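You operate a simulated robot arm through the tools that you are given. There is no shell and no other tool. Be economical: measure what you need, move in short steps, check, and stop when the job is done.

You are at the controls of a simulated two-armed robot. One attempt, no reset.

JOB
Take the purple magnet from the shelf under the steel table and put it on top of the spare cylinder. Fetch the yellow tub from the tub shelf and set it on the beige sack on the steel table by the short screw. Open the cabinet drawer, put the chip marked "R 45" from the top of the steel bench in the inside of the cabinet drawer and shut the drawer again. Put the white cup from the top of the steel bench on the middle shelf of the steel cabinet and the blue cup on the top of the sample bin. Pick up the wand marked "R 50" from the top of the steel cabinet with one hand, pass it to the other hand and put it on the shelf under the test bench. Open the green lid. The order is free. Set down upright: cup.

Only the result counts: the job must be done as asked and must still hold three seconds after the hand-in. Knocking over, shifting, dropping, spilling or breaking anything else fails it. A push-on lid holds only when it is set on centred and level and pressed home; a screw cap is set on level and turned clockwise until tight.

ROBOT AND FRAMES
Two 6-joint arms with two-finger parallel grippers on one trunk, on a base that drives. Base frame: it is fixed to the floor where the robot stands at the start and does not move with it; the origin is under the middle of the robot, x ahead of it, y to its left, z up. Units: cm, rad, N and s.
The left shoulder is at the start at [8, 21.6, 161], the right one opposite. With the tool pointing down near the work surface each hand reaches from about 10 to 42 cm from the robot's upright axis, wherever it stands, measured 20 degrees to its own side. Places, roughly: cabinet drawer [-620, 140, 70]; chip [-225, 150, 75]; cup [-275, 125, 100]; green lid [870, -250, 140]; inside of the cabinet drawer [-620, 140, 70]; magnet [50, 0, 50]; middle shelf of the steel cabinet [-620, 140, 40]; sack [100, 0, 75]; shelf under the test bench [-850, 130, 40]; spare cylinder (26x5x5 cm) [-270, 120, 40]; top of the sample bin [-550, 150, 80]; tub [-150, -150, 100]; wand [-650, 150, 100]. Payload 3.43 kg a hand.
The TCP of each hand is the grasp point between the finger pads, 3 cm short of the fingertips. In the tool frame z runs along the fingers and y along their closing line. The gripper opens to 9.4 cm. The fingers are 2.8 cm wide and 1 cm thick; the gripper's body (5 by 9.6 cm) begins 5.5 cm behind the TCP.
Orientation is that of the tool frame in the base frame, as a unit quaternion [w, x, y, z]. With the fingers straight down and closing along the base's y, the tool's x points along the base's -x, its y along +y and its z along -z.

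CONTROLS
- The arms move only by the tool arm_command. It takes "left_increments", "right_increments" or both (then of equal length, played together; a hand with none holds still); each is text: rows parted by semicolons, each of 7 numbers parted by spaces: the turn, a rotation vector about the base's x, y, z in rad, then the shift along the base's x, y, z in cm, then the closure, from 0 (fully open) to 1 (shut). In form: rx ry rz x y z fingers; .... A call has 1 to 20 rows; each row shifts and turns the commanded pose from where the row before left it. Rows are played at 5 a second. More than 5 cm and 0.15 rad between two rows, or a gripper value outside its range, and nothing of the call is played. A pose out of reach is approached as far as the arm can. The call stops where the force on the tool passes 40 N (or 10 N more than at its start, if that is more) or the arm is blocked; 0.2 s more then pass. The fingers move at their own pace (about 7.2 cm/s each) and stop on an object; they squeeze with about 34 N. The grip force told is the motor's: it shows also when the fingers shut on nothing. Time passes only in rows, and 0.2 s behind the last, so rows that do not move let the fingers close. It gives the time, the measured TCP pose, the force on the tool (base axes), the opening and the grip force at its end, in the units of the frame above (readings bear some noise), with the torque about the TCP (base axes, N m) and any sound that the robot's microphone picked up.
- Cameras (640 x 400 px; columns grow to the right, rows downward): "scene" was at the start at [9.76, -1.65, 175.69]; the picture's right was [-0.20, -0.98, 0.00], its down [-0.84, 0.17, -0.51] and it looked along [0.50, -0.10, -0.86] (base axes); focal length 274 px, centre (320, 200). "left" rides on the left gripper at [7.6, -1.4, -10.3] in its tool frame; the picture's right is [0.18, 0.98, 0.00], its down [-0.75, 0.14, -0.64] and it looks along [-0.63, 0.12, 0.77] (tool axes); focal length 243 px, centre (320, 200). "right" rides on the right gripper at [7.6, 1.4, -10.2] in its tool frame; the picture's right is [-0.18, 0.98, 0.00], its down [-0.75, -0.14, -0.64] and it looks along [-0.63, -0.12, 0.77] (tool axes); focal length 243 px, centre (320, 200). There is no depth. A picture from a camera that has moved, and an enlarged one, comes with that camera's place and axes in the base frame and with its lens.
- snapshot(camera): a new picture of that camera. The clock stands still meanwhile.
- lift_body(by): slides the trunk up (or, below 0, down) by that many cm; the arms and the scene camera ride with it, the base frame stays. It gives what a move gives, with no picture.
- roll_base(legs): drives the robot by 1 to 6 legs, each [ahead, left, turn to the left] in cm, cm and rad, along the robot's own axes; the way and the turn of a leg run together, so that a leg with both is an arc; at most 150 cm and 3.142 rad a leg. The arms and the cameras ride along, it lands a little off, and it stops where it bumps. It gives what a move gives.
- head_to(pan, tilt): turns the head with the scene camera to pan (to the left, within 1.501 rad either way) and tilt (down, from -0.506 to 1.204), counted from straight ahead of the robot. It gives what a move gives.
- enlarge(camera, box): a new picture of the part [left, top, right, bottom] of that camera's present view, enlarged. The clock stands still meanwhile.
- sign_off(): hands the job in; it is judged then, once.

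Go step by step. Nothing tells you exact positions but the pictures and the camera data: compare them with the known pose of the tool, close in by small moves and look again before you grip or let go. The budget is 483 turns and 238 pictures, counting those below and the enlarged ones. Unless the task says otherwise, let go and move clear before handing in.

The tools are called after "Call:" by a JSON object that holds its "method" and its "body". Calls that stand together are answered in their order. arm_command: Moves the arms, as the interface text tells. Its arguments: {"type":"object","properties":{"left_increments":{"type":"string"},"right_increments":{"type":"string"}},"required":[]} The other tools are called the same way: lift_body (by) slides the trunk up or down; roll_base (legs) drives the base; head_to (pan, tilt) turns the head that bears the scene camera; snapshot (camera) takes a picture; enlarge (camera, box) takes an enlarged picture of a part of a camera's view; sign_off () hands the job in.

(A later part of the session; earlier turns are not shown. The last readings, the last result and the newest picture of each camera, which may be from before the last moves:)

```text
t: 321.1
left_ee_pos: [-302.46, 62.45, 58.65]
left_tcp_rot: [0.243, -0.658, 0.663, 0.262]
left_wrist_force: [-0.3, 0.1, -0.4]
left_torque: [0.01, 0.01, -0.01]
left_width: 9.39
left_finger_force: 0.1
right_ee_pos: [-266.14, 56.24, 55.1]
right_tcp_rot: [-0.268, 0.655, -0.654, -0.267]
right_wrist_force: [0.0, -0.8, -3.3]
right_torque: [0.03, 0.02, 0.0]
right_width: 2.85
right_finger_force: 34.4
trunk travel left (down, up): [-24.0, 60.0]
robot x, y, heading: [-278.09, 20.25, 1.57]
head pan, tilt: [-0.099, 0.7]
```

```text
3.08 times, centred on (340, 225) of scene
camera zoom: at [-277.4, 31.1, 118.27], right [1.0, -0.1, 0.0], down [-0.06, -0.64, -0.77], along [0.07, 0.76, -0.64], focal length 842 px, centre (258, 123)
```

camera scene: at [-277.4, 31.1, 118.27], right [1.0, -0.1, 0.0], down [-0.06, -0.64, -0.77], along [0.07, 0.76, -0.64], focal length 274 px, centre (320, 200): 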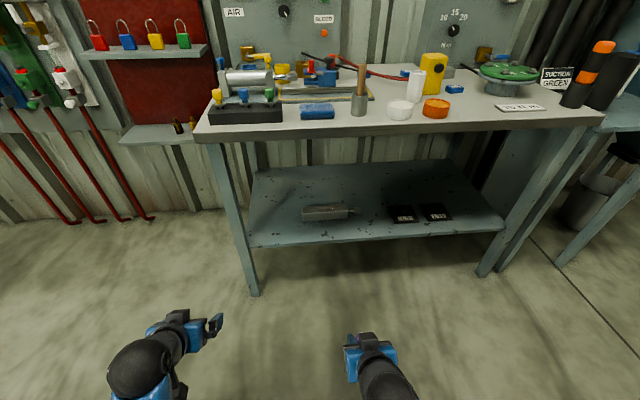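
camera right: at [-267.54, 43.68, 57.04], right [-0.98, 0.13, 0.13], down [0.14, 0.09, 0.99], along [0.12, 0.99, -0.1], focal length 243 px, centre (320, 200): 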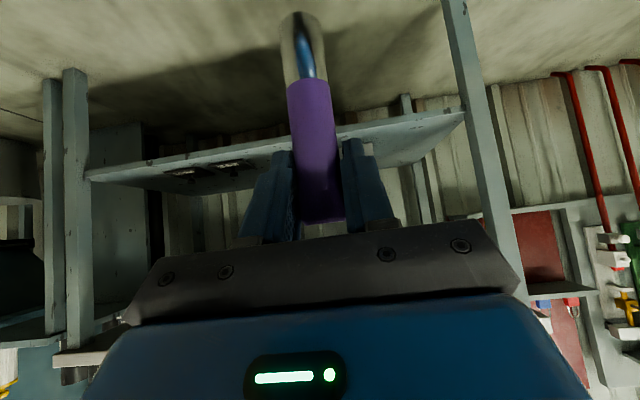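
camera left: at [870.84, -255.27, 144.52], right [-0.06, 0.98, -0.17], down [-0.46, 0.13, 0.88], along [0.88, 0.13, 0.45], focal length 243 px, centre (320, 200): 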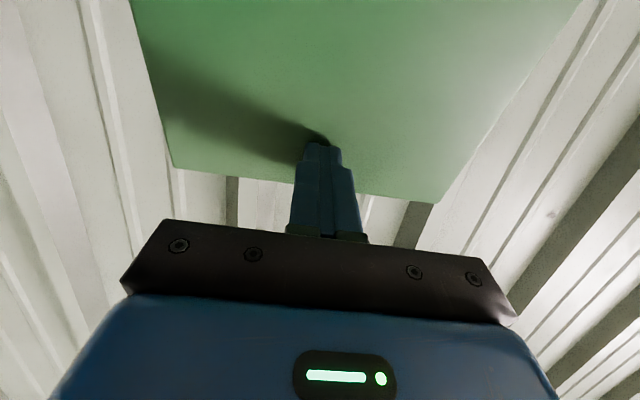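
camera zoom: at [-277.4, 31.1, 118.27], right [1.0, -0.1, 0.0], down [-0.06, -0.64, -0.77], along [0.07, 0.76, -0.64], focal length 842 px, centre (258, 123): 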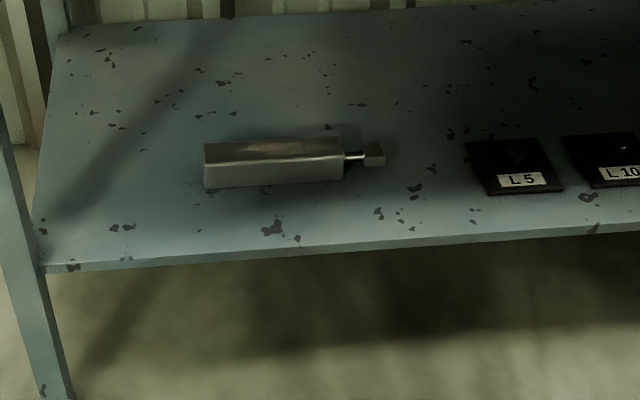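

Cylinder's top face centre: ≈[-267,119,38.8]. I swing the left hand outward, drive ahead 34 cm, and check.

Call:
{"method": "arm_command", "body": {"left_increments": "0 0 0 -4 0 0 0;0 0 0 -4 0 0 0;0 0 0 -4 0 0 0;0 0 0 -4 0 0 0"}}

Call:
{"method": "roll_base", "body": {"legs": [[34, 0, 0]]}}

Call:
{"method": "snapshot", "body": {"camera": "scene"}}

```text
t: 322.1
left_ee_pos: [-318.67, 62.31, 58.69]
left_tcp_rot: [0.244, -0.657, 0.663, 0.262]
left_wrist_force: [-0.3, -0.5, 0.5]
left_torque: [-0.02, -0.02, 0.01]
left_width: 9.35
left_finger_force: 0.0
right_ee_pos: [-266.19, 56.25, 55.11]
right_tcp_rot: [-0.268, 0.655, -0.654, -0.267]
right_wrist_force: [-0.6, 0.5, -3.5]
right_torque: [0.01, 0.02, -0.01]
right_width: 2.85
right_finger_force: 33.9
trunk travel left (down, up): [-24.0, 60.0]
robot x, y, heading: [-278.28, 20.05, 1.573]
head pan, tilt: [-0.099, 0.7]
```

```text
t: 324.3
left_ee_pos: [-318.75, 96.52, 58.77]
left_tcp_rot: [0.243, -0.659, 0.662, 0.263]
left_wrist_force: [0.6, 0.1, -0.6]
left_torque: [-0.01, -0.01, 0.01]
left_width: 9.4
left_finger_force: 0.0
right_ee_pos: [-266.35, 90.73, 55.08]
right_tcp_rot: [-0.266, 0.657, -0.652, -0.268]
right_wrist_force: [0.3, -0.3, -2.7]
right_torque: [-0.01, -0.02, -0.01]
right_width: 2.85
right_finger_force: 34.2
trunk travel left (down, up): [-24.0, 60.0]
robot x, y, heading: [-278.38, 53.92, 1.579]
head pan, tilt: [-0.099, 0.7]
```

```text
146 pictures are left
camera scene: at [-277.58, 65.55, 118.26], right [1.0, -0.09, 0.0], down [-0.06, -0.64, -0.76], along [0.07, 0.76, -0.64], focal length 274 px, centre (320, 200)
```

scene: 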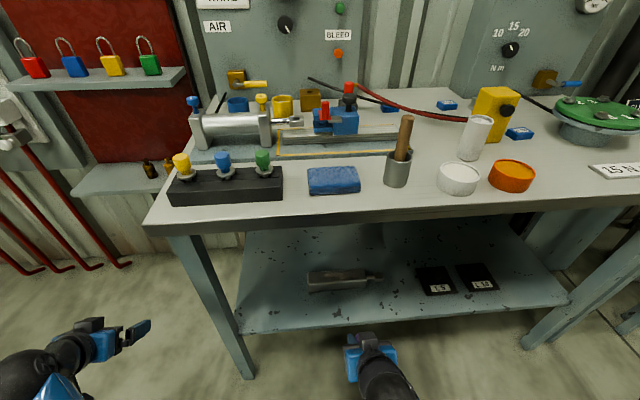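

I extend the right hand under the bench, with the magnet above the cylinder.

Call:
{"method": "arm_command", "body": {"right_increments": "0 0 0 -0.1 4 -0.5 1;0 0 0 -0.1 4 -0.5 1;0 0 0 -0.1 4 -0.5 1;0 0 0 -0.1 4 -0.5 1;0 0 0 -0.1 4 -0.5 1;0 0 0 -0.1 4 -0.5 1;0 0 0 0 4 0 1"}}

Call:
{"method": "enlarge", "body": {"camera": "scene", "box": [230, 200, 450, 350]}}

Call:
{"method": "snapshot", "body": {"camera": "right"}}

```text
t: 325.9
left_ee_pos: [-318.87, 96.6, 58.54]
left_tcp_rot: [0.242, -0.659, 0.662, 0.263]
left_wrist_force: [-0.5, -0.6, -0.8]
left_torque: [0.01, -0.03, 0.03]
left_width: 9.4
left_finger_force: 0.1
right_ee_pos: [-266.74, 118.78, 51.85]
right_tcp_rot: [-0.267, 0.657, -0.653, -0.267]
right_wrist_force: [-0.5, -0.1, -2.5]
right_torque: [-0.01, 0.02, 0.04]
right_width: 2.84
right_finger_force: 33.8
trunk travel left (down, up): [-24.0, 60.0]
robot x, y, heading: [-278.48, 54.19, 1.578]
head pan, tilt: [-0.099, 0.7]
```

```text
2.67 times, centred on (340, 275) of scene
camera zoom: at [-277.59, 65.57, 118.25], right [1.0, -0.09, 0.0], down [-0.06, -0.64, -0.76], along [0.07, 0.76, -0.65], focal length 730 px, centre (267, 0)
```

zoom: 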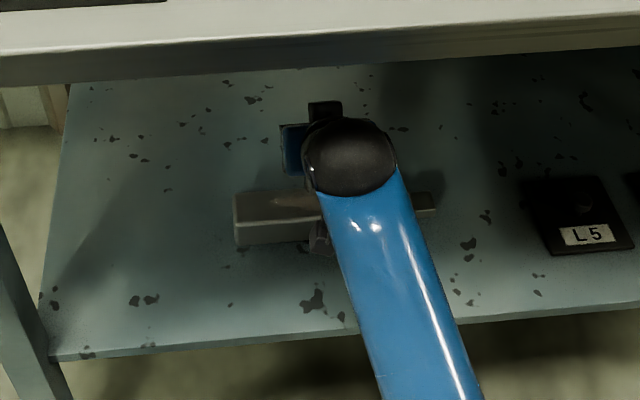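

```text
144 pictures are left
camera right: at [-268.3, 106.13, 53.88], right [-0.98, 0.13, 0.13], down [0.14, 0.09, 0.99], along [0.11, 0.99, -0.11], focal length 243 px, centre (320, 200)
```

right: 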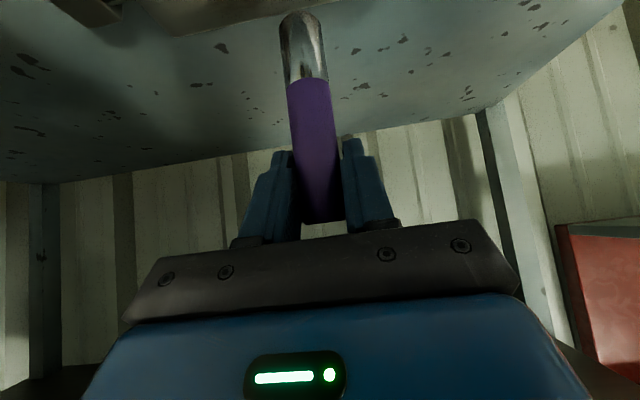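

Call:
{"method": "enlarge", "body": {"camera": "right", "box": [40, 0, 400, 120]}}

Call:
{"method": "enlarge", "body": {"camera": "scene", "box": [300, 250, 400, 310]}}

```text
1.78 times, centred on (220, 60) of right
camera zoom: at [-268.3, 106.13, 53.88], right [-0.98, 0.13, 0.13], down [0.14, 0.09, 0.99], along [0.11, 0.99, -0.11], focal length 431 px, centre (498, 449)
```

zoom: 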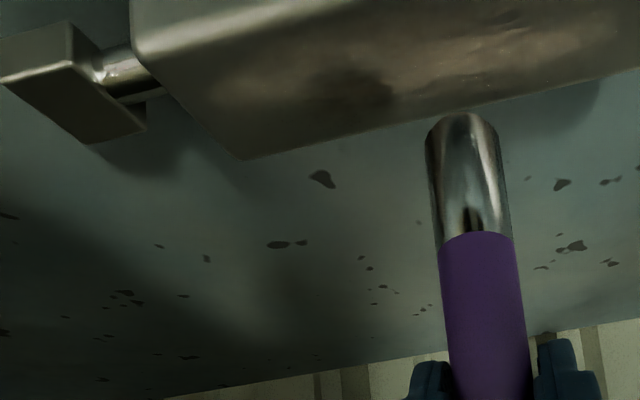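

```text
6.40 times, centred on (350, 280) of scene
camera zoom: at [-277.59, 65.57, 118.25], right [1.0, -0.09, 0.0], down [-0.06, -0.64, -0.76], along [0.07, 0.76, -0.65], focal length 1752 px, centre (128, -312)
```

zoom: 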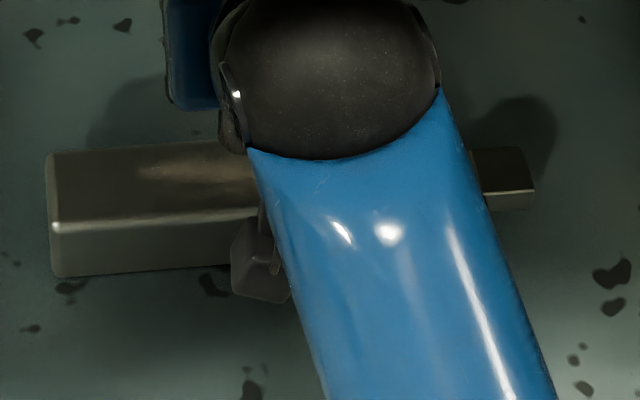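

The magnet's base is about 2 cm short of the cylinder's centreline. I shift forward 2 cm and lower close to contact.

Call:
{"method": "arm_command", "body": {"right_increments": "0 0 0 -0.3 2 0 1;0 0 0 0 0 -2 1;0 0 0 0 0 -2 1;0 0 0 0 0 -0.8 1"}}

Call:
{"method": "enlarge", "body": {"camera": "right", "box": [40, 0, 400, 120]}}

```text
t: 326.9
left_ee_pos: [-318.87, 96.49, 58.9]
left_tcp_rot: [0.244, -0.658, 0.662, 0.264]
left_wrist_force: [0.6, -0.1, -0.6]
left_torque: [-0.02, 0.02, -0.03]
left_width: 9.38
left_finger_force: 0.0
right_ee_pos: [-267.21, 120.54, 47.73]
right_tcp_rot: [-0.272, 0.654, -0.651, -0.272]
right_wrist_force: [1.6, 2.5, 24.9]
right_torque: [0.06, -0.05, 0.01]
right_width: 2.83
right_finger_force: 34.1
trunk travel left (down, up): [-24.0, 60.0]
robot x, y, heading: [-278.29, 54.58, 1.578]
head pan, tilt: [-0.099, 0.7]
```

```text
1.78 times, centred on (220, 60) of right
camera zoom: at [-268.71, 108.01, 49.57], right [-0.98, 0.12, 0.13], down [0.14, 0.08, 0.99], along [0.11, 0.99, -0.09], focal length 431 px, centre (498, 449)
```

zoom: 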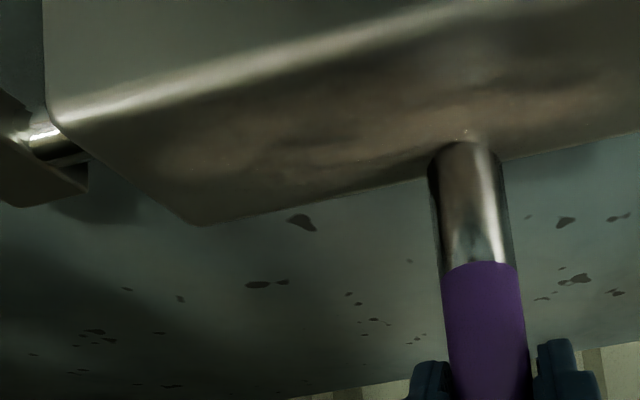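

Contact, but the base sits too far back (centre ≈121.8 vs 119.2). I lift, move back 2.5 cm, and lower again gently.

Call:
{"method": "arm_command", "body": {"right_increments": "0 0 0 0 0 1.2 1;0 0 0 0 -2.5 0 1;0 0 0 0 0 -0.3 1"}}

Call:
{"method": "enlarge", "body": {"camera": "right", "box": [40, 0, 400, 120]}}

```text
t: 327.7
left_ee_pos: [-318.92, 96.64, 58.63]
left_tcp_rot: [0.243, -0.658, 0.662, 0.263]
left_wrist_force: [0.3, 0.2, 0.5]
left_torque: [-0.03, -0.01, -0.01]
left_width: 9.41
left_finger_force: 0.1
right_ee_pos: [-267.41, 118.21, 47.91]
right_tcp_rot: [-0.266, 0.657, -0.653, -0.267]
right_wrist_force: [0.0, 0.4, -3.0]
right_torque: [0.02, 0.02, 0.0]
right_width: 2.85
right_finger_force: 34.4
trunk travel left (down, up): [-24.0, 60.0]
robot x, y, heading: [-278.35, 54.43, 1.575]
head pan, tilt: [-0.099, 0.7]
```

```text
1.78 times, centred on (220, 60) of right
camera zoom: at [-268.76, 105.48, 50.01], right [-0.98, 0.13, 0.13], down [0.14, 0.09, 0.99], along [0.11, 0.99, -0.11], focal length 431 px, centre (498, 449)
```

zoom: 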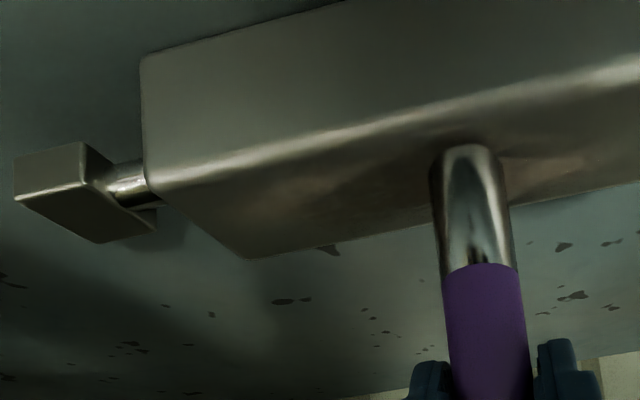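

Base now centred on the top face. I lower to contact.

Call:
{"method": "arm_command", "body": {"right_increments": "0 0 0 0 0 -0.2 1;0 0 0 0 0 -0.2 1"}}

```text
t: 328.3
left_ee_pos: [-318.8, 96.63, 58.76]
left_tcp_rot: [0.242, -0.659, 0.662, 0.263]
left_wrist_force: [0.0, 1.1, 0.4]
left_torque: [0.0, 0.02, 0.0]
left_width: 9.41
left_finger_force: 0.1
right_ee_pos: [-267.22, 118.03, 47.77]
right_tcp_rot: [-0.267, 0.656, -0.653, -0.268]
right_wrist_force: [-0.1, 0.1, -2.6]
right_torque: [0.0, 0.01, 0.0]
right_width: 2.87
right_finger_force: 33.9
trunk travel left (down, up): [-24.0, 60.0]
robot x, y, heading: [-278.36, 54.65, 1.576]
head pan, tilt: [-0.099, 0.7]
```

Call:
{"method": "arm_command", "body": {"right_increments": "0 0 0 0 0 -0.2 1;0 0 0 0 0 -0.2 1;0 0 0 0 0 0 1"}}

```text
t: 329.1
left_ee_pos: [-318.99, 96.28, 58.82]
left_tcp_rot: [0.243, -0.659, 0.661, 0.265]
left_wrist_force: [-0.8, 0.0, 0.3]
left_torque: [0.01, 0.01, -0.02]
left_width: 9.43
left_finger_force: 0.0
right_ee_pos: [-267.29, 118.14, 47.65]
right_tcp_rot: [-0.269, 0.656, -0.651, -0.271]
right_wrist_force: [-0.8, -3.1, 15.4]
right_torque: [-0.31, 0.03, 0.03]
right_width: 2.85
right_finger_force: 34.0
trunk travel left (down, up): [-24.0, 60.0]
robot x, y, heading: [-278.41, 54.41, 1.579]
head pan, tilt: [-0.099, 0.7]
```

Contact made. I open slowly and look.

Call:
{"method": "arm_command", "body": {"right_increments": "0 0 0 0 0 0.15 1;0 0 0 0 0 0 0.65;0 0 0 0 0 0 0.5;0 0 0 0 0 0 0.3;0 0 0 0 0 0 0.2"}}

Call:
{"method": "snapshot", "body": {"camera": "right"}}

```text
t: 330.3
left_ee_pos: [-318.86, 96.51, 58.73]
left_tcp_rot: [0.243, -0.659, 0.662, 0.263]
left_wrist_force: [-0.4, -0.3, 0.5]
left_torque: [-0.02, 0.0, -0.01]
left_width: 9.41
left_finger_force: 0.1
right_ee_pos: [-267.25, 118.24, 47.47]
right_tcp_rot: [-0.267, 0.657, -0.652, -0.268]
right_wrist_force: [0.1, -0.2, -0.6]
right_torque: [0.01, 0.01, -0.01]
right_width: 7.53
right_finger_force: 0.1
trunk travel left (down, up): [-24.0, 60.0]
robot x, y, heading: [-278.8, 54.14, 1.577]
head pan, tilt: [-0.099, 0.7]
```

```text
139 pictures are left
camera right: at [-268.66, 105.57, 49.47], right [-0.98, 0.13, 0.13], down [0.14, 0.09, 0.99], along [0.11, 0.99, -0.1], focal length 243 px, centre (320, 200)
```

right: 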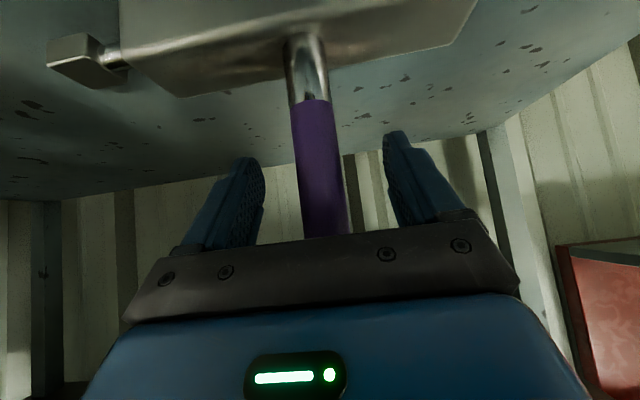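

The magnet stands on the cylinder. I withdraw straight back.

Call:
{"method": "arm_command", "body": {"right_increments": "0 0 0 0 0 0 0;0 0 0 0 -2 0 0;0 0 0 0 -4 0 0;0 0 0 0 -4 0 0;0 0 0 0 -4.5 0 0;0 0 0 0 -4.5 0.5 0;0 0 0 0 -4.5 0.5 0;0 0 0 0 -4.5 0.5 0"}}

Call:
{"method": "roll_base", "body": {"legs": [[-40, 0, 0]]}}

Call:
{"method": "enlarge", "body": {"camera": "scene", "box": [240, 160, 440, 290]}}

Call:
{"method": "lift_body", "body": {"by": 30}}

```text
t: 332.1
left_ee_pos: [-318.85, 96.63, 58.75]
left_tcp_rot: [0.243, -0.659, 0.661, 0.263]
left_wrist_force: [0.0, 0.6, 0.2]
left_torque: [-0.04, 0.01, 0.02]
left_width: 9.4
left_finger_force: 0.0
right_ee_pos: [-267.06, 90.17, 49.31]
right_tcp_rot: [-0.267, 0.656, -0.653, -0.268]
right_wrist_force: [0.0, 0.4, 0.5]
right_torque: [-0.01, 0.0, 0.04]
right_width: 9.39
right_finger_force: 0.0
trunk travel left (down, up): [-24.0, 60.0]
robot x, y, heading: [-278.7, 54.83, 1.577]
head pan, tilt: [-0.099, 0.7]
```

```text
t: 334.6
left_ee_pos: [-318.85, 56.49, 58.74]
left_tcp_rot: [-0.242, 0.661, -0.659, -0.264]
left_wrist_force: [0.0, 0.0, -0.7]
left_torque: [-0.01, 0.03, 0.0]
left_width: 9.43
left_finger_force: 0.0
right_ee_pos: [-266.96, 50.46, 49.29]
right_tcp_rot: [-0.267, 0.658, -0.651, -0.269]
right_wrist_force: [-1.4, -0.9, -0.7]
right_torque: [0.01, 0.04, 0.01]
right_width: 9.38
right_finger_force: 0.0
trunk travel left (down, up): [-24.0, 60.0]
robot x, y, heading: [-278.53, 14.56, 1.582]
head pan, tilt: [-0.099, 0.7]
```

```text
3.08 times, centred on (340, 225) of scene
camera zoom: at [-277.32, 25.59, 118.28], right [1.0, -0.09, 0.0], down [-0.06, -0.64, -0.77], along [0.07, 0.76, -0.64], focal length 842 px, centre (258, 123)
```

zoom: 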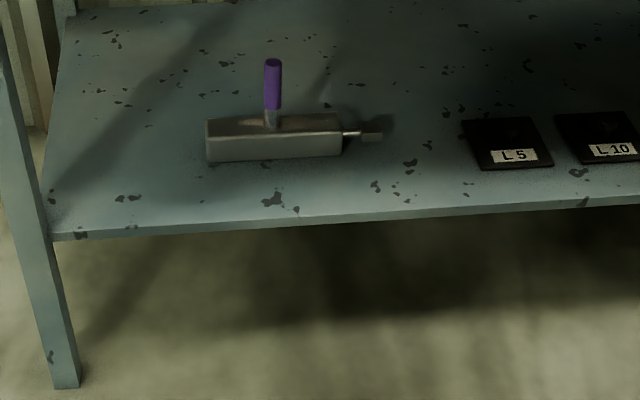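

```text
t: 337.6
left_ee_pos: [-318.61, 56.48, 88.69]
left_tcp_rot: [0.243, -0.66, 0.66, 0.264]
left_wrist_force: [-0.3, 0.9, 1.1]
left_torque: [0.0, 0.0, 0.02]
left_width: 9.4
left_finger_force: 0.1
right_ee_pos: [-266.99, 50.42, 79.36]
right_tcp_rot: [-0.267, 0.658, -0.651, -0.269]
right_wrist_force: [0.1, 0.1, -0.4]
right_torque: [0.06, -0.01, 0.02]
right_width: 9.43
right_finger_force: 0.1
trunk travel left (down, up): [-54.0, 30.0]
robot x, y, heading: [-278.37, 14.38, 1.581]
head pan, tilt: [-0.099, 0.7]
```

The magnet is placed. Now the bench top: I raise the trunk and move in front of the cups.

Call:
{"method": "lift_body", "body": {"by": 30}}

Call:
{"method": "roll_base", "body": {"legs": [[28, -28, -0.01]]}}

Call:
{"method": "head_to", "body": {"pan": 0, "tilt": 0.8}}

Call:
{"method": "enlarge", "body": {"camera": "scene", "box": [180, 80, 440, 280]}}

```text
t: 340.6
left_ee_pos: [-318.81, 56.55, 118.78]
left_tcp_rot: [-0.242, 0.661, -0.66, -0.264]
left_wrist_force: [-0.6, 0.5, -0.1]
left_torque: [-0.01, 0.02, 0.01]
left_width: 9.4
left_finger_force: 0.1
right_ee_pos: [-266.99, 50.45, 109.32]
right_tcp_rot: [-0.267, 0.658, -0.65, -0.269]
right_wrist_force: [-0.3, 0.2, 1.0]
right_torque: [0.01, 0.02, 0.03]
right_width: 9.44
right_finger_force: 0.1
trunk travel left (down, up): [-84.0, 0.0]
robot x, y, heading: [-278.03, 14.41, 1.576]
head pan, tilt: [-0.099, 0.7]
```

```text
t: 343.1
left_ee_pos: [-291.67, 84.66, 118.8]
left_tcp_rot: [0.243, -0.659, 0.661, 0.263]
left_wrist_force: [-0.2, -1.0, 0.0]
left_torque: [-0.01, 0.01, 0.01]
left_width: 9.39
left_finger_force: 0.0
right_ee_pos: [-239.86, 78.39, 109.47]
right_tcp_rot: [-0.268, 0.656, -0.652, -0.267]
right_wrist_force: [-0.6, 0.1, -0.5]
right_torque: [0.03, -0.01, -0.03]
right_width: 9.41
right_finger_force: 0.0
trunk travel left (down, up): [-84.0, 0.0]
robot x, y, heading: [-251.15, 42.54, 1.575]
head pan, tilt: [-0.099, 0.7]
```

```text
t: 343.8
left_ee_pos: [-291.65, 84.75, 118.61]
left_tcp_rot: [0.244, -0.659, 0.661, 0.264]
left_wrist_force: [-1.0, 0.1, -0.2]
left_torque: [0.0, 0.02, 0.01]
left_width: 9.4
left_finger_force: 0.0
right_ee_pos: [-239.85, 78.6, 109.42]
right_tcp_rot: [-0.268, 0.656, -0.653, -0.268]
right_wrist_force: [0.5, 0.0, -0.1]
right_torque: [-0.03, -0.01, 0.01]
right_width: 9.42
right_finger_force: 0.0
trunk travel left (down, up): [-84.0, 0.0]
robot x, y, heading: [-250.95, 42.54, 1.578]
head pan, tilt: [0.0, 0.799]
```

```text
2.00 times, centred on (310, 180) of scene
camera zoom: at [-251.13, 53.29, 177.46], right [1.0, 0.01, 0.0], down [0.0, -0.72, -0.7], along [0.0, 0.7, -0.72], focal length 548 px, centre (340, 240)
```

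zoom: 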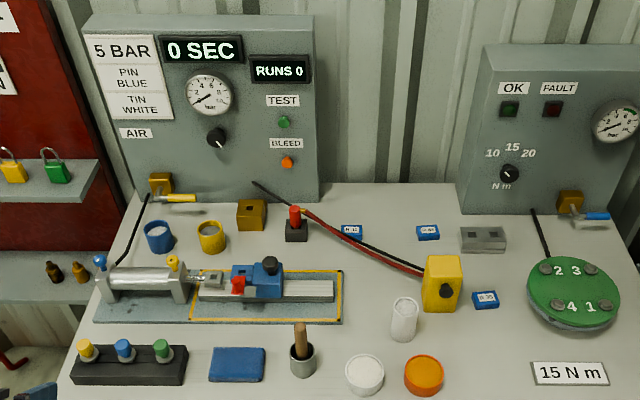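

Call:
{"method": "enlarge", "body": {"camera": "scene", "box": [235, 175, 305, 225]}}

Call:
{"method": "enlarge", "body": {"camera": "scene", "box": [330, 180, 430, 280]}}

Call:
{"method": "snapshot", "body": {"camera": "right"}}

```text
8.00 times, centred on (270, 200) of scene
camera zoom: at [-251.13, 53.29, 177.46], right [1.0, 0.01, 0.0], down [0.0, -0.72, -0.7], along [0.0, 0.7, -0.72], focal length 2190 px, centre (720, 200)
```

zoom: 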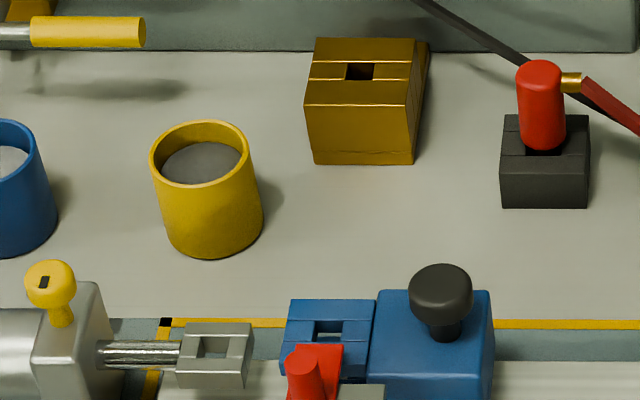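

```text
4.00 times, centred on (380, 230) of scene
camera zoom: at [-251.13, 53.29, 177.46], right [1.0, 0.01, 0.0], down [0.0, -0.72, -0.7], along [0.0, 0.7, -0.72], focal length 1095 px, centre (80, 80)
```

zoom: 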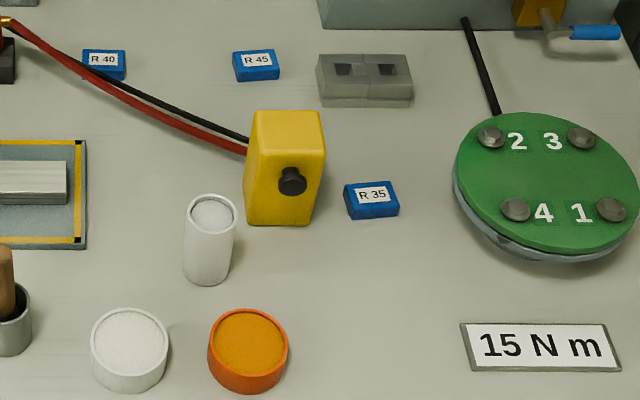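

```text
134 pictures are left
camera right: at [-241.27, 65.88, 111.35], right [-0.98, 0.13, 0.13], down [0.14, 0.09, 0.99], along [0.11, 0.99, -0.1], focal length 243 px, centre (320, 200)
```

right: 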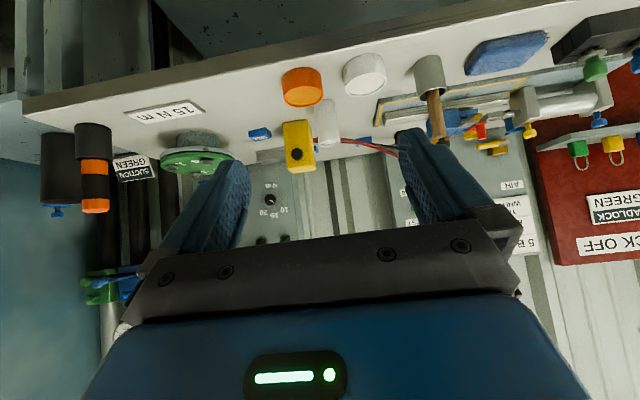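

White cup (tall) is near [-239.4,111.5], z 89–101; blue cup near [-290.7,136]. I take the white cup with the right hand: roll ahead, then approach.

Call:
{"method": "roll_base", "body": {"legs": [[12, 0, -0.007]]}}

Call:
{"method": "arm_command", "body": {"right_increments": "0 0 0 0 3 -1 0.25;0 0 0 0 3 -1 0.25;0 0 0 0 3 -1 0.25;0 0 0 0 2 -1 0.25"}}

Call:
{"method": "snapshot", "body": {"camera": "right"}}

Call:
{"method": "snapshot", "body": {"camera": "scene"}}

```text
t: 345.0
left_ee_pos: [-291.29, 96.36, 118.87]
left_tcp_rot: [0.245, -0.657, 0.663, 0.264]
left_wrist_force: [-0.2, -0.1, 0.3]
left_torque: [0.0, 0.01, 0.03]
left_width: 9.42
left_finger_force: 0.1
right_ee_pos: [-239.57, 89.82, 109.52]
right_tcp_rot: [-0.27, 0.654, -0.654, -0.269]
right_wrist_force: [0.3, -0.8, 0.0]
right_torque: [0.01, 0.04, -0.01]
right_width: 9.38
right_finger_force: 0.1
trunk travel left (down, up): [-84.0, 0.0]
robot x, y, heading: [-251.53, 54.47, 1.572]
head pan, tilt: [0.0, 0.799]
```

```text
t: 346.0
left_ee_pos: [-291.27, 97.26, 118.55]
left_tcp_rot: [0.243, -0.657, 0.664, 0.262]
left_wrist_force: [0.4, 0.6, -0.7]
left_torque: [-0.01, -0.03, -0.02]
left_width: 9.41
left_finger_force: 0.1
right_ee_pos: [-239.54, 101.82, 105.27]
right_tcp_rot: [-0.267, 0.656, -0.654, -0.266]
right_wrist_force: [0.2, 0.5, -0.3]
right_torque: [-0.02, -0.06, 0.0]
right_width: 7.06
right_finger_force: 0.0
trunk travel left (down, up): [-84.0, 0.0]
robot x, y, heading: [-251.31, 54.65, 1.572]
head pan, tilt: [0.0, 0.799]
```

```text
133 pictures are left
camera right: at [-240.97, 89.13, 107.22], right [-0.98, 0.13, 0.13], down [0.14, 0.09, 0.99], along [0.12, 0.99, -0.11], focal length 243 px, centre (320, 200)
```

right: 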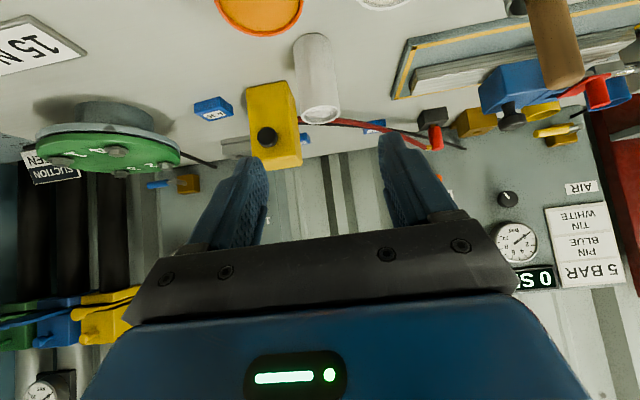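

```text
132 pictures are left
camera scene: at [-250.97, 65.7, 177.42], right [1.0, 0.0, 0.0], down [0.0, -0.72, -0.7], along [0.0, 0.7, -0.72], focal length 274 px, centre (320, 200)
```

scene: 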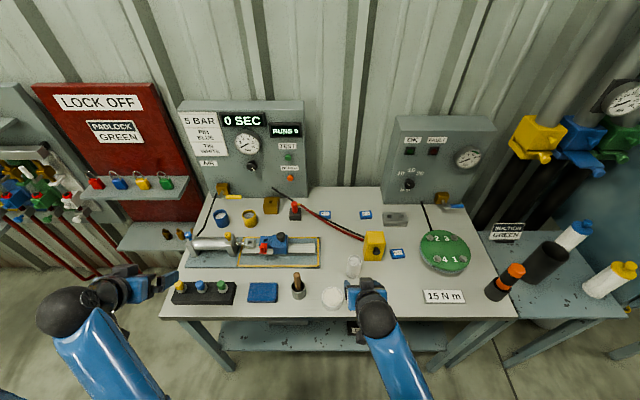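

I refine the cup's position with zooms from both cameras.

Call:
{"method": "enlarge", "body": {"camera": "scene", "box": [310, 230, 400, 300]}}

Call:
{"method": "enlarge", "body": {"camera": "right", "box": [240, 0, 420, 140]}}

```text
5.71 times, centred on (355, 265) of scene
camera zoom: at [-250.97, 65.7, 177.42], right [1.0, 0.0, 0.0], down [0.0, -0.72, -0.7], along [0.0, 0.7, -0.72], focal length 1564 px, centre (120, -171)
```

zoom: 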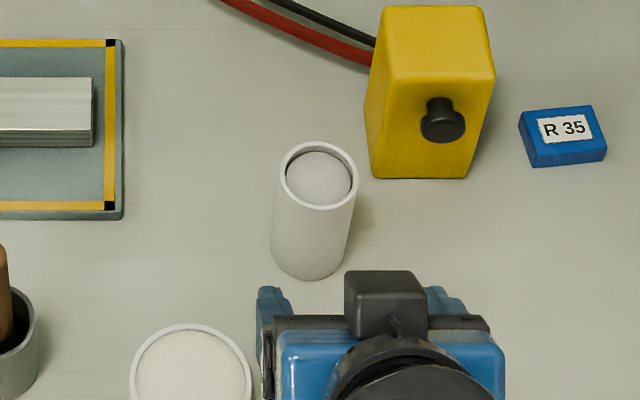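

```text
2.86 times, centred on (330, 70) of right
camera zoom: at [-240.97, 89.13, 107.22], right [-0.98, 0.13, 0.13], down [0.14, 0.09, 0.99], along [0.12, 0.99, -0.11], focal length 693 px, centre (291, 571)
```

zoom: 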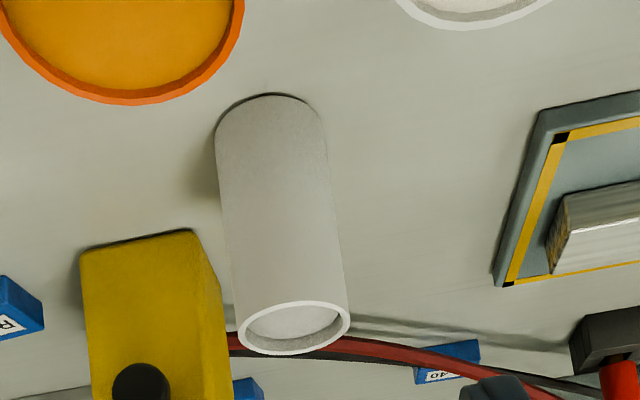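

Refined: cup at [-238.9,117.7], z 84.5–93.6 (bench top ≈84.4). I slide in diagonally along the tool axis and close.

Call:
{"method": "arm_command", "body": {"right_increments": "0 0 0 0.2 3.5 -3.3 0.25;0 0 0 0.2 3.5 -3.3 0.25;0 0 0 0.2 3.5 -3.3 0.25"}}

Call:
{"method": "snapshot", "body": {"camera": "right"}}

```text
t: 346.8
left_ee_pos: [-291.29, 97.19, 118.6]
left_tcp_rot: [0.242, -0.657, 0.663, 0.263]
left_wrist_force: [-0.5, -0.4, 0.3]
left_torque: [-0.01, -0.03, -0.02]
left_width: 9.42
left_finger_force: 0.0
right_ee_pos: [-238.73, 111.99, 95.42]
right_tcp_rot: [0.268, -0.654, 0.655, 0.265]
right_wrist_force: [-0.5, 0.1, 1.0]
right_torque: [-0.01, 0.0, -0.03]
right_width: 7.06
right_finger_force: 0.0
trunk travel left (down, up): [-84.0, 0.0]
robot x, y, heading: [-251.1, 54.73, 1.568]
head pan, tilt: [0.0, 0.799]
```

```text
129 pictures are left
camera right: at [-240.24, 99.37, 97.33], right [-0.98, 0.13, 0.13], down [0.14, 0.09, 0.99], along [0.12, 0.99, -0.11], focal length 243 px, centre (320, 200)
```

right: 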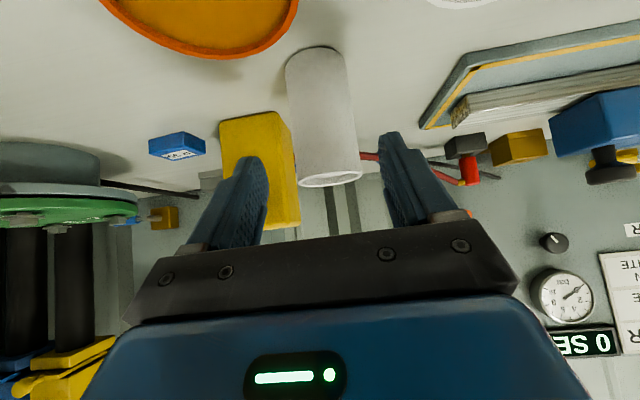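

Call:
{"method": "arm_command", "body": {"right_increments": "0 0 0 0 2.8 -2.4 0.25;0 0 0 0 2.8 -2.4 0.25;0 0 0 0 0 0 0.6;0 0 0 0 0 0 1;0 0 0 0 0 0 1;0 0 0 0 0 0 1"}}

Call:
{"method": "snapshot", "body": {"camera": "right"}}

```text
t: 348.2
left_ee_pos: [-291.29, 97.0, 118.69]
left_tcp_rot: [0.243, -0.657, 0.664, 0.262]
left_wrist_force: [0.7, 1.0, -0.2]
left_torque: [0.0, 0.0, -0.01]
left_width: 9.38
left_finger_force: 0.0
right_ee_pos: [-238.79, 117.51, 90.56]
right_tcp_rot: [-0.268, 0.655, -0.654, -0.266]
right_wrist_force: [-0.5, 0.8, 0.7]
right_torque: [0.01, -0.02, 0.01]
right_width: 5.15
right_finger_force: 33.8
trunk travel left (down, up): [-84.0, 0.0]
robot x, y, heading: [-251.13, 54.78, 1.57]
head pan, tilt: [0.0, 0.799]
```

```text
128 pictures are left
camera right: at [-240.32, 105.03, 92.54], right [-0.98, 0.13, 0.13], down [0.14, 0.09, 0.99], along [0.12, 0.99, -0.11], focal length 243 px, centre (320, 200)
```

right: 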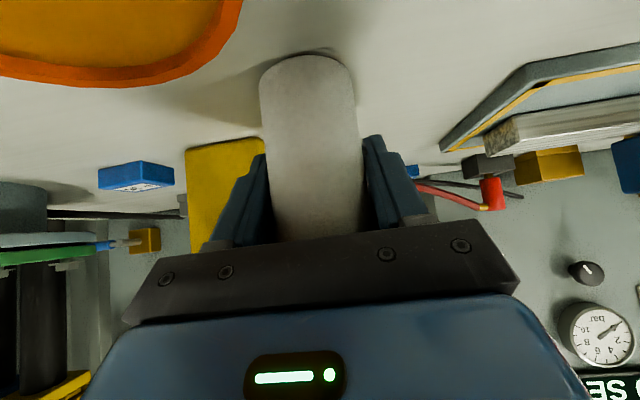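

White cup gripped. I lift straight up, then pull back.

Call:
{"method": "arm_command", "body": {"right_increments": "0 0 0 0 0 2 1;0 0 0 0 0 3 1;0 0 0 0 -1 4 1;0 0 0 0 -2 4 1;0 0 0 0 -4 2 1;0 0 0 0 -4 1 1;0 0 0 0 -4 1 1;0 0 0 0 -4 1 1"}}

Call:
{"method": "snapshot", "body": {"camera": "scene"}}

```text
t: 350.0
left_ee_pos: [-291.2, 96.79, 118.84]
left_tcp_rot: [0.244, -0.657, 0.663, 0.263]
left_wrist_force: [-0.6, -0.4, -0.1]
left_torque: [0.0, 0.01, 0.04]
left_width: 9.39
left_finger_force: 0.1
right_ee_pos: [-239.03, 98.47, 108.52]
right_tcp_rot: [-0.268, 0.655, -0.654, -0.267]
right_wrist_force: [0.2, -0.2, -1.6]
right_torque: [0.01, 0.0, 0.0]
right_width: 5.17
right_finger_force: 34.1
trunk travel left (down, up): [-84.0, 0.0]
robot x, y, heading: [-251.25, 54.13, 1.567]
head pan, tilt: [0.0, 0.799]
```

```text
127 pictures are left
camera scene: at [-250.9, 65.1, 177.46], right [1.0, 0.0, 0.0], down [0.0, -0.72, -0.7], along [0.0, 0.7, -0.72], focal length 274 px, centre (320, 200)
```

scene: 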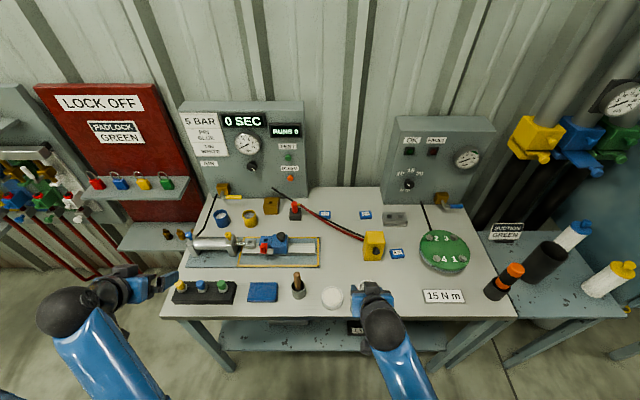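

Now the blue cup. I raise the right hand a bit and shift the base left so the left arm can reach.

Call:
{"method": "arm_command", "body": {"right_increments": "0 0 0 1 -1 3 1;0 0 0 1 -1 3 1;0 0 0 1 -1 2 1"}}

Call:
{"method": "roll_base", "body": {"legs": [[-12, 0, 0], [0, 18, 0], [14, 0, 0]]}}

Call:
{"method": "enlarge", "body": {"camera": "scene", "box": [180, 170, 360, 290]}}

Call:
{"method": "snapshot", "body": {"camera": "left"}}

```text
t: 350.8
left_ee_pos: [-291.25, 96.9, 118.71]
left_tcp_rot: [0.243, -0.657, 0.664, 0.262]
left_wrist_force: [-0.4, 0.3, -0.1]
left_torque: [0.0, -0.01, 0.02]
left_width: 9.41
left_finger_force: 0.1
right_ee_pos: [-235.87, 95.57, 116.62]
right_tcp_rot: [-0.268, 0.655, -0.654, -0.267]
right_wrist_force: [-0.7, 0.4, -1.8]
right_torque: [0.02, -0.01, 0.0]
right_width: 5.14
right_finger_force: 34.1
trunk travel left (down, up): [-84.0, 0.0]
robot x, y, heading: [-250.88, 54.48, 1.57]
head pan, tilt: [0.0, 0.799]
```

```text
t: 354.1
left_ee_pos: [-309.28, 97.82, 118.9]
left_tcp_rot: [0.244, -0.657, 0.662, 0.264]
left_wrist_force: [-0.2, 0.1, -0.3]
left_torque: [0.01, 0.0, -0.01]
left_width: 9.39
left_finger_force: 0.0
right_ee_pos: [-254.02, 96.54, 116.74]
right_tcp_rot: [-0.269, 0.655, -0.653, -0.268]
right_wrist_force: [0.4, -0.4, -2.4]
right_torque: [0.01, 0.02, 0.02]
right_width: 5.14
right_finger_force: 33.8
trunk travel left (down, up): [-84.0, 0.0]
robot x, y, heading: [-269.52, 55.82, 1.573]
head pan, tilt: [0.0, 0.799]
```

```text
3.33 times, centred on (270, 230) of scene
camera zoom: at [-269.05, 66.1, 177.49], right [1.0, 0.0, 0.0], down [0.0, -0.71, -0.7], along [0.0, 0.7, -0.71], focal length 913 px, centre (487, 100)
```

zoom: 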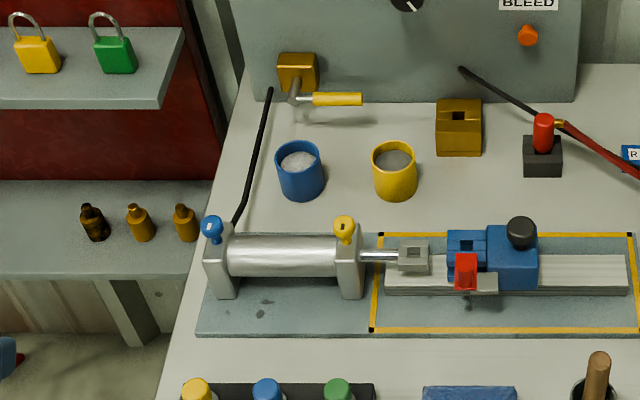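

```text
125 pictures are left
camera left: at [-307.87, 85.32, 121.21], right [-0.99, -0.14, -0.1], down [-0.11, 0.13, 0.99], along [-0.12, 0.98, -0.14], focal length 243 px, centre (320, 200)
```

left: 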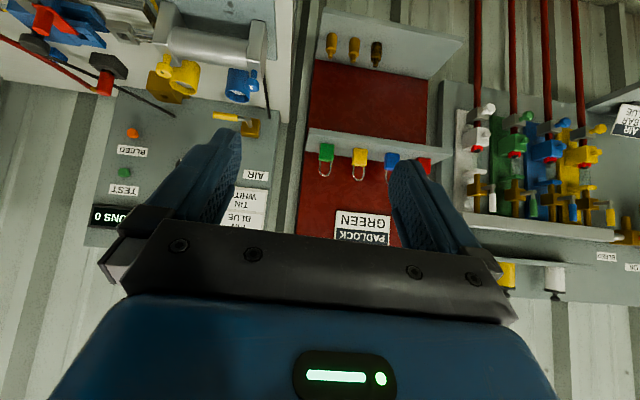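

Blue cup refined to [-293,141.5], z 84.5–91. To reach it while the right hand keeps the white cup clear, I back off, turn the base right by 0.7 rad, and lower the trunk a bit.

Call:
{"method": "roll_base", "body": {"legs": [[-25, 0, 0], [0, 0, -0.7]]}}

Call:
{"method": "lift_body", "body": {"by": -20}}

Call:
{"method": "arm_command", "body": {"left_increments": "0 0 0.14 0 3 1.5 0.15;0 0 0.14 0 3 1.5 0.15;0 0 0.14 0 3 1.5 0.15;0 0 0.14 0 3 1.5 0.15;0 0 0.14 0 3 1.5 0.15"}}

Call:
{"method": "head_to", "body": {"pan": 0.6, "tilt": 0.8}}

Call:
{"method": "snapshot", "body": {"camera": "scene"}}

```text
t: 357.7
left_ee_pos: [-273.7, 88.95, 118.62]
left_tcp_rot: [0.317, -0.399, 0.844, 0.167]
left_wrist_force: [-0.2, 0.1, -0.1]
left_torque: [0.0, -0.03, -0.02]
left_width: 9.41
left_finger_force: 0.0
right_ee_pos: [-231.49, 53.2, 116.65]
right_tcp_rot: [0.341, -0.4, 0.835, 0.162]
right_wrist_force: [0.2, 0.2, -0.4]
right_torque: [0.03, -0.01, 0.0]
right_width: 5.14
right_finger_force: 34.0
trunk travel left (down, up): [-84.0, 0.0]
robot x, y, heading: [-268.61, 30.96, 0.892]
head pan, tilt: [0.0, 0.799]
```

```text
t: 359.9
left_ee_pos: [-273.55, 89.02, 98.71]
left_tcp_rot: [0.318, -0.398, 0.844, 0.166]
left_wrist_force: [-0.3, 0.8, -0.2]
left_torque: [0.05, 0.0, 0.01]
left_width: 9.38
left_finger_force: 0.1
right_ee_pos: [-231.53, 53.18, 96.68]
right_tcp_rot: [0.342, -0.398, 0.836, 0.162]
right_wrist_force: [-0.7, 0.1, -1.8]
right_torque: [0.0, -0.01, -0.02]
right_width: 5.14
right_finger_force: 33.4
trunk travel left (down, up): [-64.0, 20.0]
robot x, y, heading: [-268.74, 30.72, 0.89]
head pan, tilt: [0.0, 0.799]
```

```text
t: 361.1
left_ee_pos: [-273.57, 104.2, 106.01]
left_tcp_rot: [-0.24, 0.664, -0.657, -0.265]
left_wrist_force: [0.8, -0.3, -0.2]
left_torque: [0.0, -0.02, 0.01]
left_width: 7.98
left_finger_force: 0.0
right_ee_pos: [-231.43, 53.32, 96.62]
right_tcp_rot: [0.341, -0.4, 0.835, 0.161]
right_wrist_force: [0.4, -0.5, -2.0]
right_torque: [0.02, -0.02, -0.02]
right_width: 5.13
right_finger_force: 34.2
trunk travel left (down, up): [-64.0, 20.0]
robot x, y, heading: [-269.2, 30.96, 0.897]
head pan, tilt: [0.0, 0.799]
```

```text
t: 362.1
left_ee_pos: [-273.62, 103.92, 106.16]
left_tcp_rot: [-0.241, 0.663, -0.657, -0.265]
left_wrist_force: [-0.1, 0.0, 0.2]
left_torque: [0.01, 0.0, 0.03]
left_width: 8.0
left_finger_force: 0.0
right_ee_pos: [-231.4, 53.24, 96.68]
right_tcp_rot: [0.341, -0.399, 0.835, 0.162]
right_wrist_force: [-0.1, -0.2, -1.6]
right_torque: [0.04, -0.03, 0.02]
right_width: 5.12
right_finger_force: 34.2
trunk travel left (down, up): [-64.0, 20.0]
robot x, y, heading: [-269.02, 30.82, 0.89]
head pan, tilt: [0.6, 0.799]
```

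```text
124 pictures are left
camera scene: at [-266.3, 40.82, 157.44], right [1.0, -0.08, 0.0], down [-0.06, -0.71, -0.7], along [0.06, 0.69, -0.72], focal length 274 px, centre (320, 200)
```

scene: 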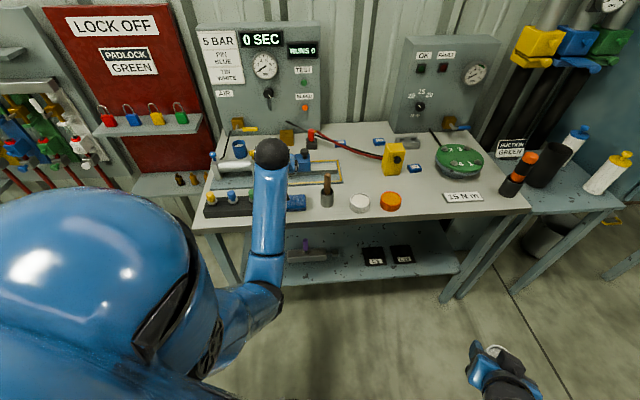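

Clear. I raise the left hand and shift the base diagonally so the left hand comes in line with the blue cup.

Call:
{"method": "arm_command", "body": {"left_increments": "0 0 0 0 0 3 0.15;0 0 0 0 0 3 0.15"}}

Call:
{"method": "roll_base", "body": {"legs": [[4.2, 26.6, 0]]}}

Call:
{"method": "snapshot", "body": {"camera": "left"}}

Call:
{"method": "enlarge", "body": {"camera": "scene", "box": [170, 80, 370, 230]}}

```text
t: 362.7
left_ee_pos: [-273.68, 104.08, 112.19]
left_tcp_rot: [-0.242, 0.663, -0.657, -0.265]
left_wrist_force: [-0.2, 0.5, 1.5]
left_torque: [0.03, -0.02, 0.03]
left_width: 7.99
left_finger_force: 0.1
right_ee_pos: [-231.45, 53.24, 96.66]
right_tcp_rot: [0.341, -0.399, 0.836, 0.162]
right_wrist_force: [1.2, -0.6, -2.0]
right_torque: [0.05, 0.01, -0.02]
right_width: 5.12
right_finger_force: 34.0
trunk travel left (down, up): [-64.0, 20.0]
robot x, y, heading: [-269.19, 30.74, 0.89]
head pan, tilt: [0.6, 0.799]
```

```text
t: 364.6
left_ee_pos: [-291.66, 123.75, 112.18]
left_tcp_rot: [-0.24, 0.664, -0.656, -0.267]
left_wrist_force: [-0.6, 0.2, -0.2]
left_torque: [-0.04, 0.03, 0.01]
left_width: 7.99
left_finger_force: 0.1
right_ee_pos: [-249.25, 72.89, 96.65]
right_tcp_rot: [0.341, -0.4, 0.835, 0.164]
right_wrist_force: [0.3, -0.1, -1.5]
right_torque: [0.03, -0.01, 0.0]
right_width: 5.11
right_finger_force: 34.2
trunk travel left (down, up): [-64.0, 20.0]
robot x, y, heading: [-286.6, 50.18, 0.89]
head pan, tilt: [0.6, 0.799]
```

```text
123 pictures are left
camera left: at [-289.83, 111.11, 114.63], right [-0.98, -0.16, -0.09], down [-0.12, 0.13, 0.99], along [-0.15, 0.98, -0.14], focal length 243 px, centre (320, 200)
```

left: 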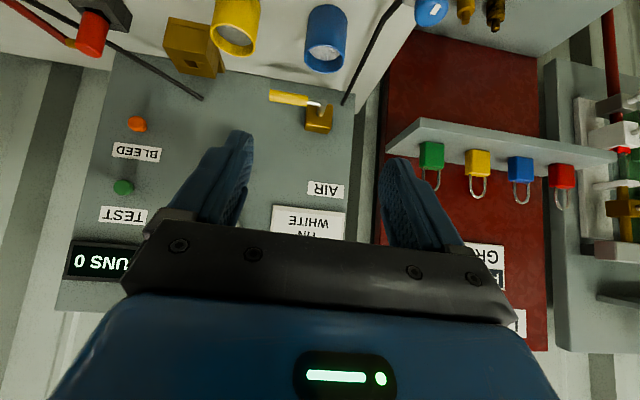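

```text
2.67 times, centred on (270, 155) of scene
camera zoom: at [-284.07, 60.45, 157.45], right [1.0, -0.08, 0.0], down [-0.06, -0.71, -0.7], along [0.05, 0.7, -0.72], focal length 730 px, centre (453, 320)
```

zoom: 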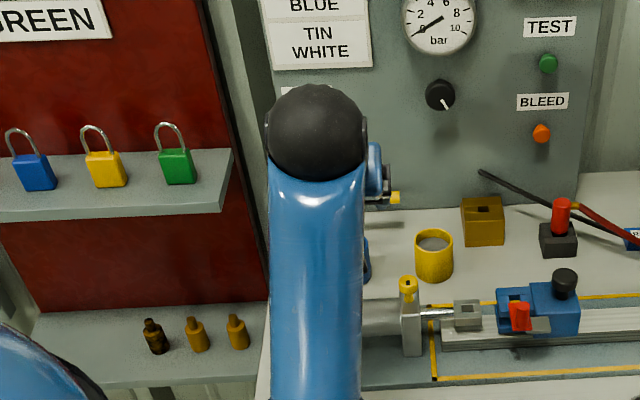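

The blue cup is at ≈[-292.8,140.6]. I move above it, steepening the tool.

Call:
{"method": "arm_command", "body": {"left_increments": "-0.08 0 0 -0.2 3.4 -2.5 0.15;-0.08 0 0 -0.2 3.4 -2.5 0.15;-0.08 0 0 -0.2 3.4 -2.5 0.15;-0.08 0 0 -0.2 3.3 -2.5 0.15;-0.08 0 0 -0.2 3.3 -2.5 0.15"}}

Call:
{"method": "snapshot", "body": {"camera": "left"}}

Call:
{"method": "enlarge", "body": {"camera": "scene", "box": [220, 80, 370, 200]}}

```text
t: 365.8
left_ee_pos: [-292.72, 140.88, 99.59]
left_tcp_rot: [-0.104, 0.699, -0.695, -0.13]
left_wrist_force: [-0.2, 0.5, 0.6]
left_torque: [0.01, -0.05, 0.0]
left_width: 8.0
left_finger_force: 0.1
right_ee_pos: [-249.2, 73.25, 96.5]
right_tcp_rot: [0.342, -0.4, 0.835, 0.162]
right_wrist_force: [-0.6, 0.5, -1.9]
right_torque: [0.01, -0.01, 0.03]
right_width: 5.13
right_finger_force: 33.6
trunk travel left (down, up): [-64.0, 20.0]
robot x, y, heading: [-286.72, 50.92, 0.894]
head pan, tilt: [0.6, 0.799]
```

```text
121 pictures are left
camera left: at [-290.9, 130.19, 106.63], right [-0.98, -0.19, -0.03], down [-0.12, 0.5, 0.86], along [-0.15, 0.84, -0.52], focal length 243 px, centre (320, 200)
```

left: 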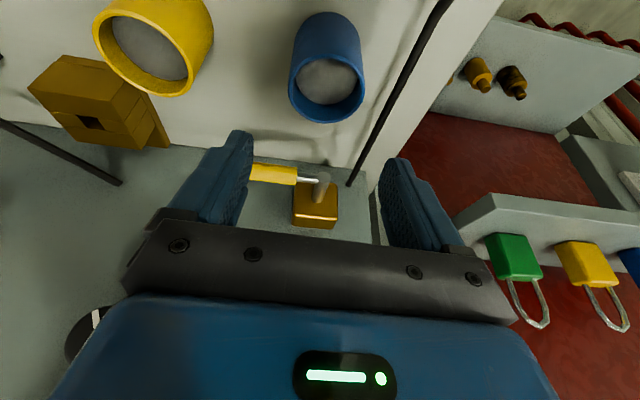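

```text
3.33 times, centred on (295, 140) of scene
camera zoom: at [-284.19, 60.79, 157.42], right [1.0, -0.08, 0.0], down [-0.06, -0.72, -0.7], along [0.05, 0.69, -0.72], focal length 913 px, centre (403, 400)
```

zoom: 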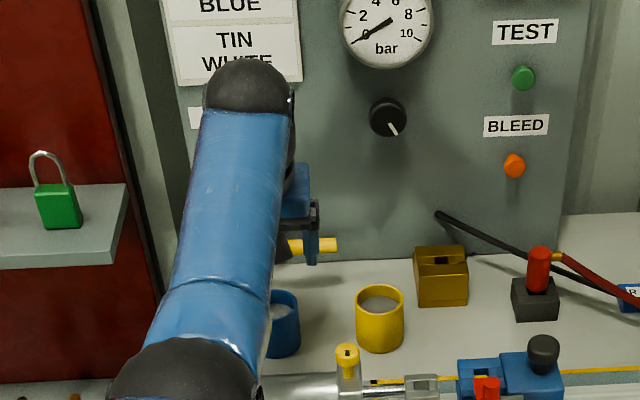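

Aligned. I descend vertically onto the cup and close.

Call:
{"method": "arm_command", "body": {"left_increments": "0 0 0 -0.2 -0.1 -3 0.15;0 0 0 0 0 -3 0.15;0 0 0 0 0 -3 0.15;0 0 0 0 0 -2 0.15;0 0 0 0 0 0 0.15"}}

Call:
{"method": "snapshot", "body": {"camera": "left"}}

```text
t: 367.0
left_ee_pos: [-292.71, 140.62, 88.56]
left_tcp_rot: [-0.103, 0.699, -0.696, -0.13]
left_wrist_force: [0.1, -0.5, 0.7]
left_torque: [0.05, 0.0, 0.02]
left_width: 8.0
left_finger_force: 0.1
right_ee_pos: [-249.26, 73.13, 96.67]
right_tcp_rot: [0.341, -0.4, 0.835, 0.162]
right_wrist_force: [-0.4, -0.1, -1.1]
right_torque: [0.01, -0.01, -0.01]
right_width: 5.13
right_finger_force: 34.4
trunk travel left (down, up): [-64.0, 20.0]
robot x, y, heading: [-286.75, 50.74, 0.888]
head pan, tilt: [0.6, 0.799]
```

```text
119 pictures are left
camera left: at [-291.03, 129.98, 95.69], right [-0.98, -0.18, -0.03], down [-0.12, 0.5, 0.86], along [-0.15, 0.84, -0.51], focal length 243 px, centre (320, 200)
```

left: 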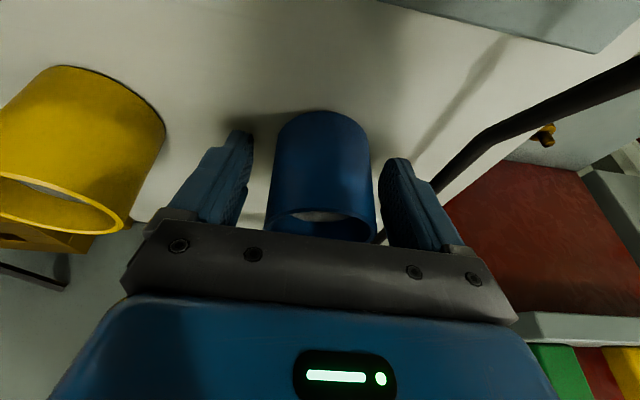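

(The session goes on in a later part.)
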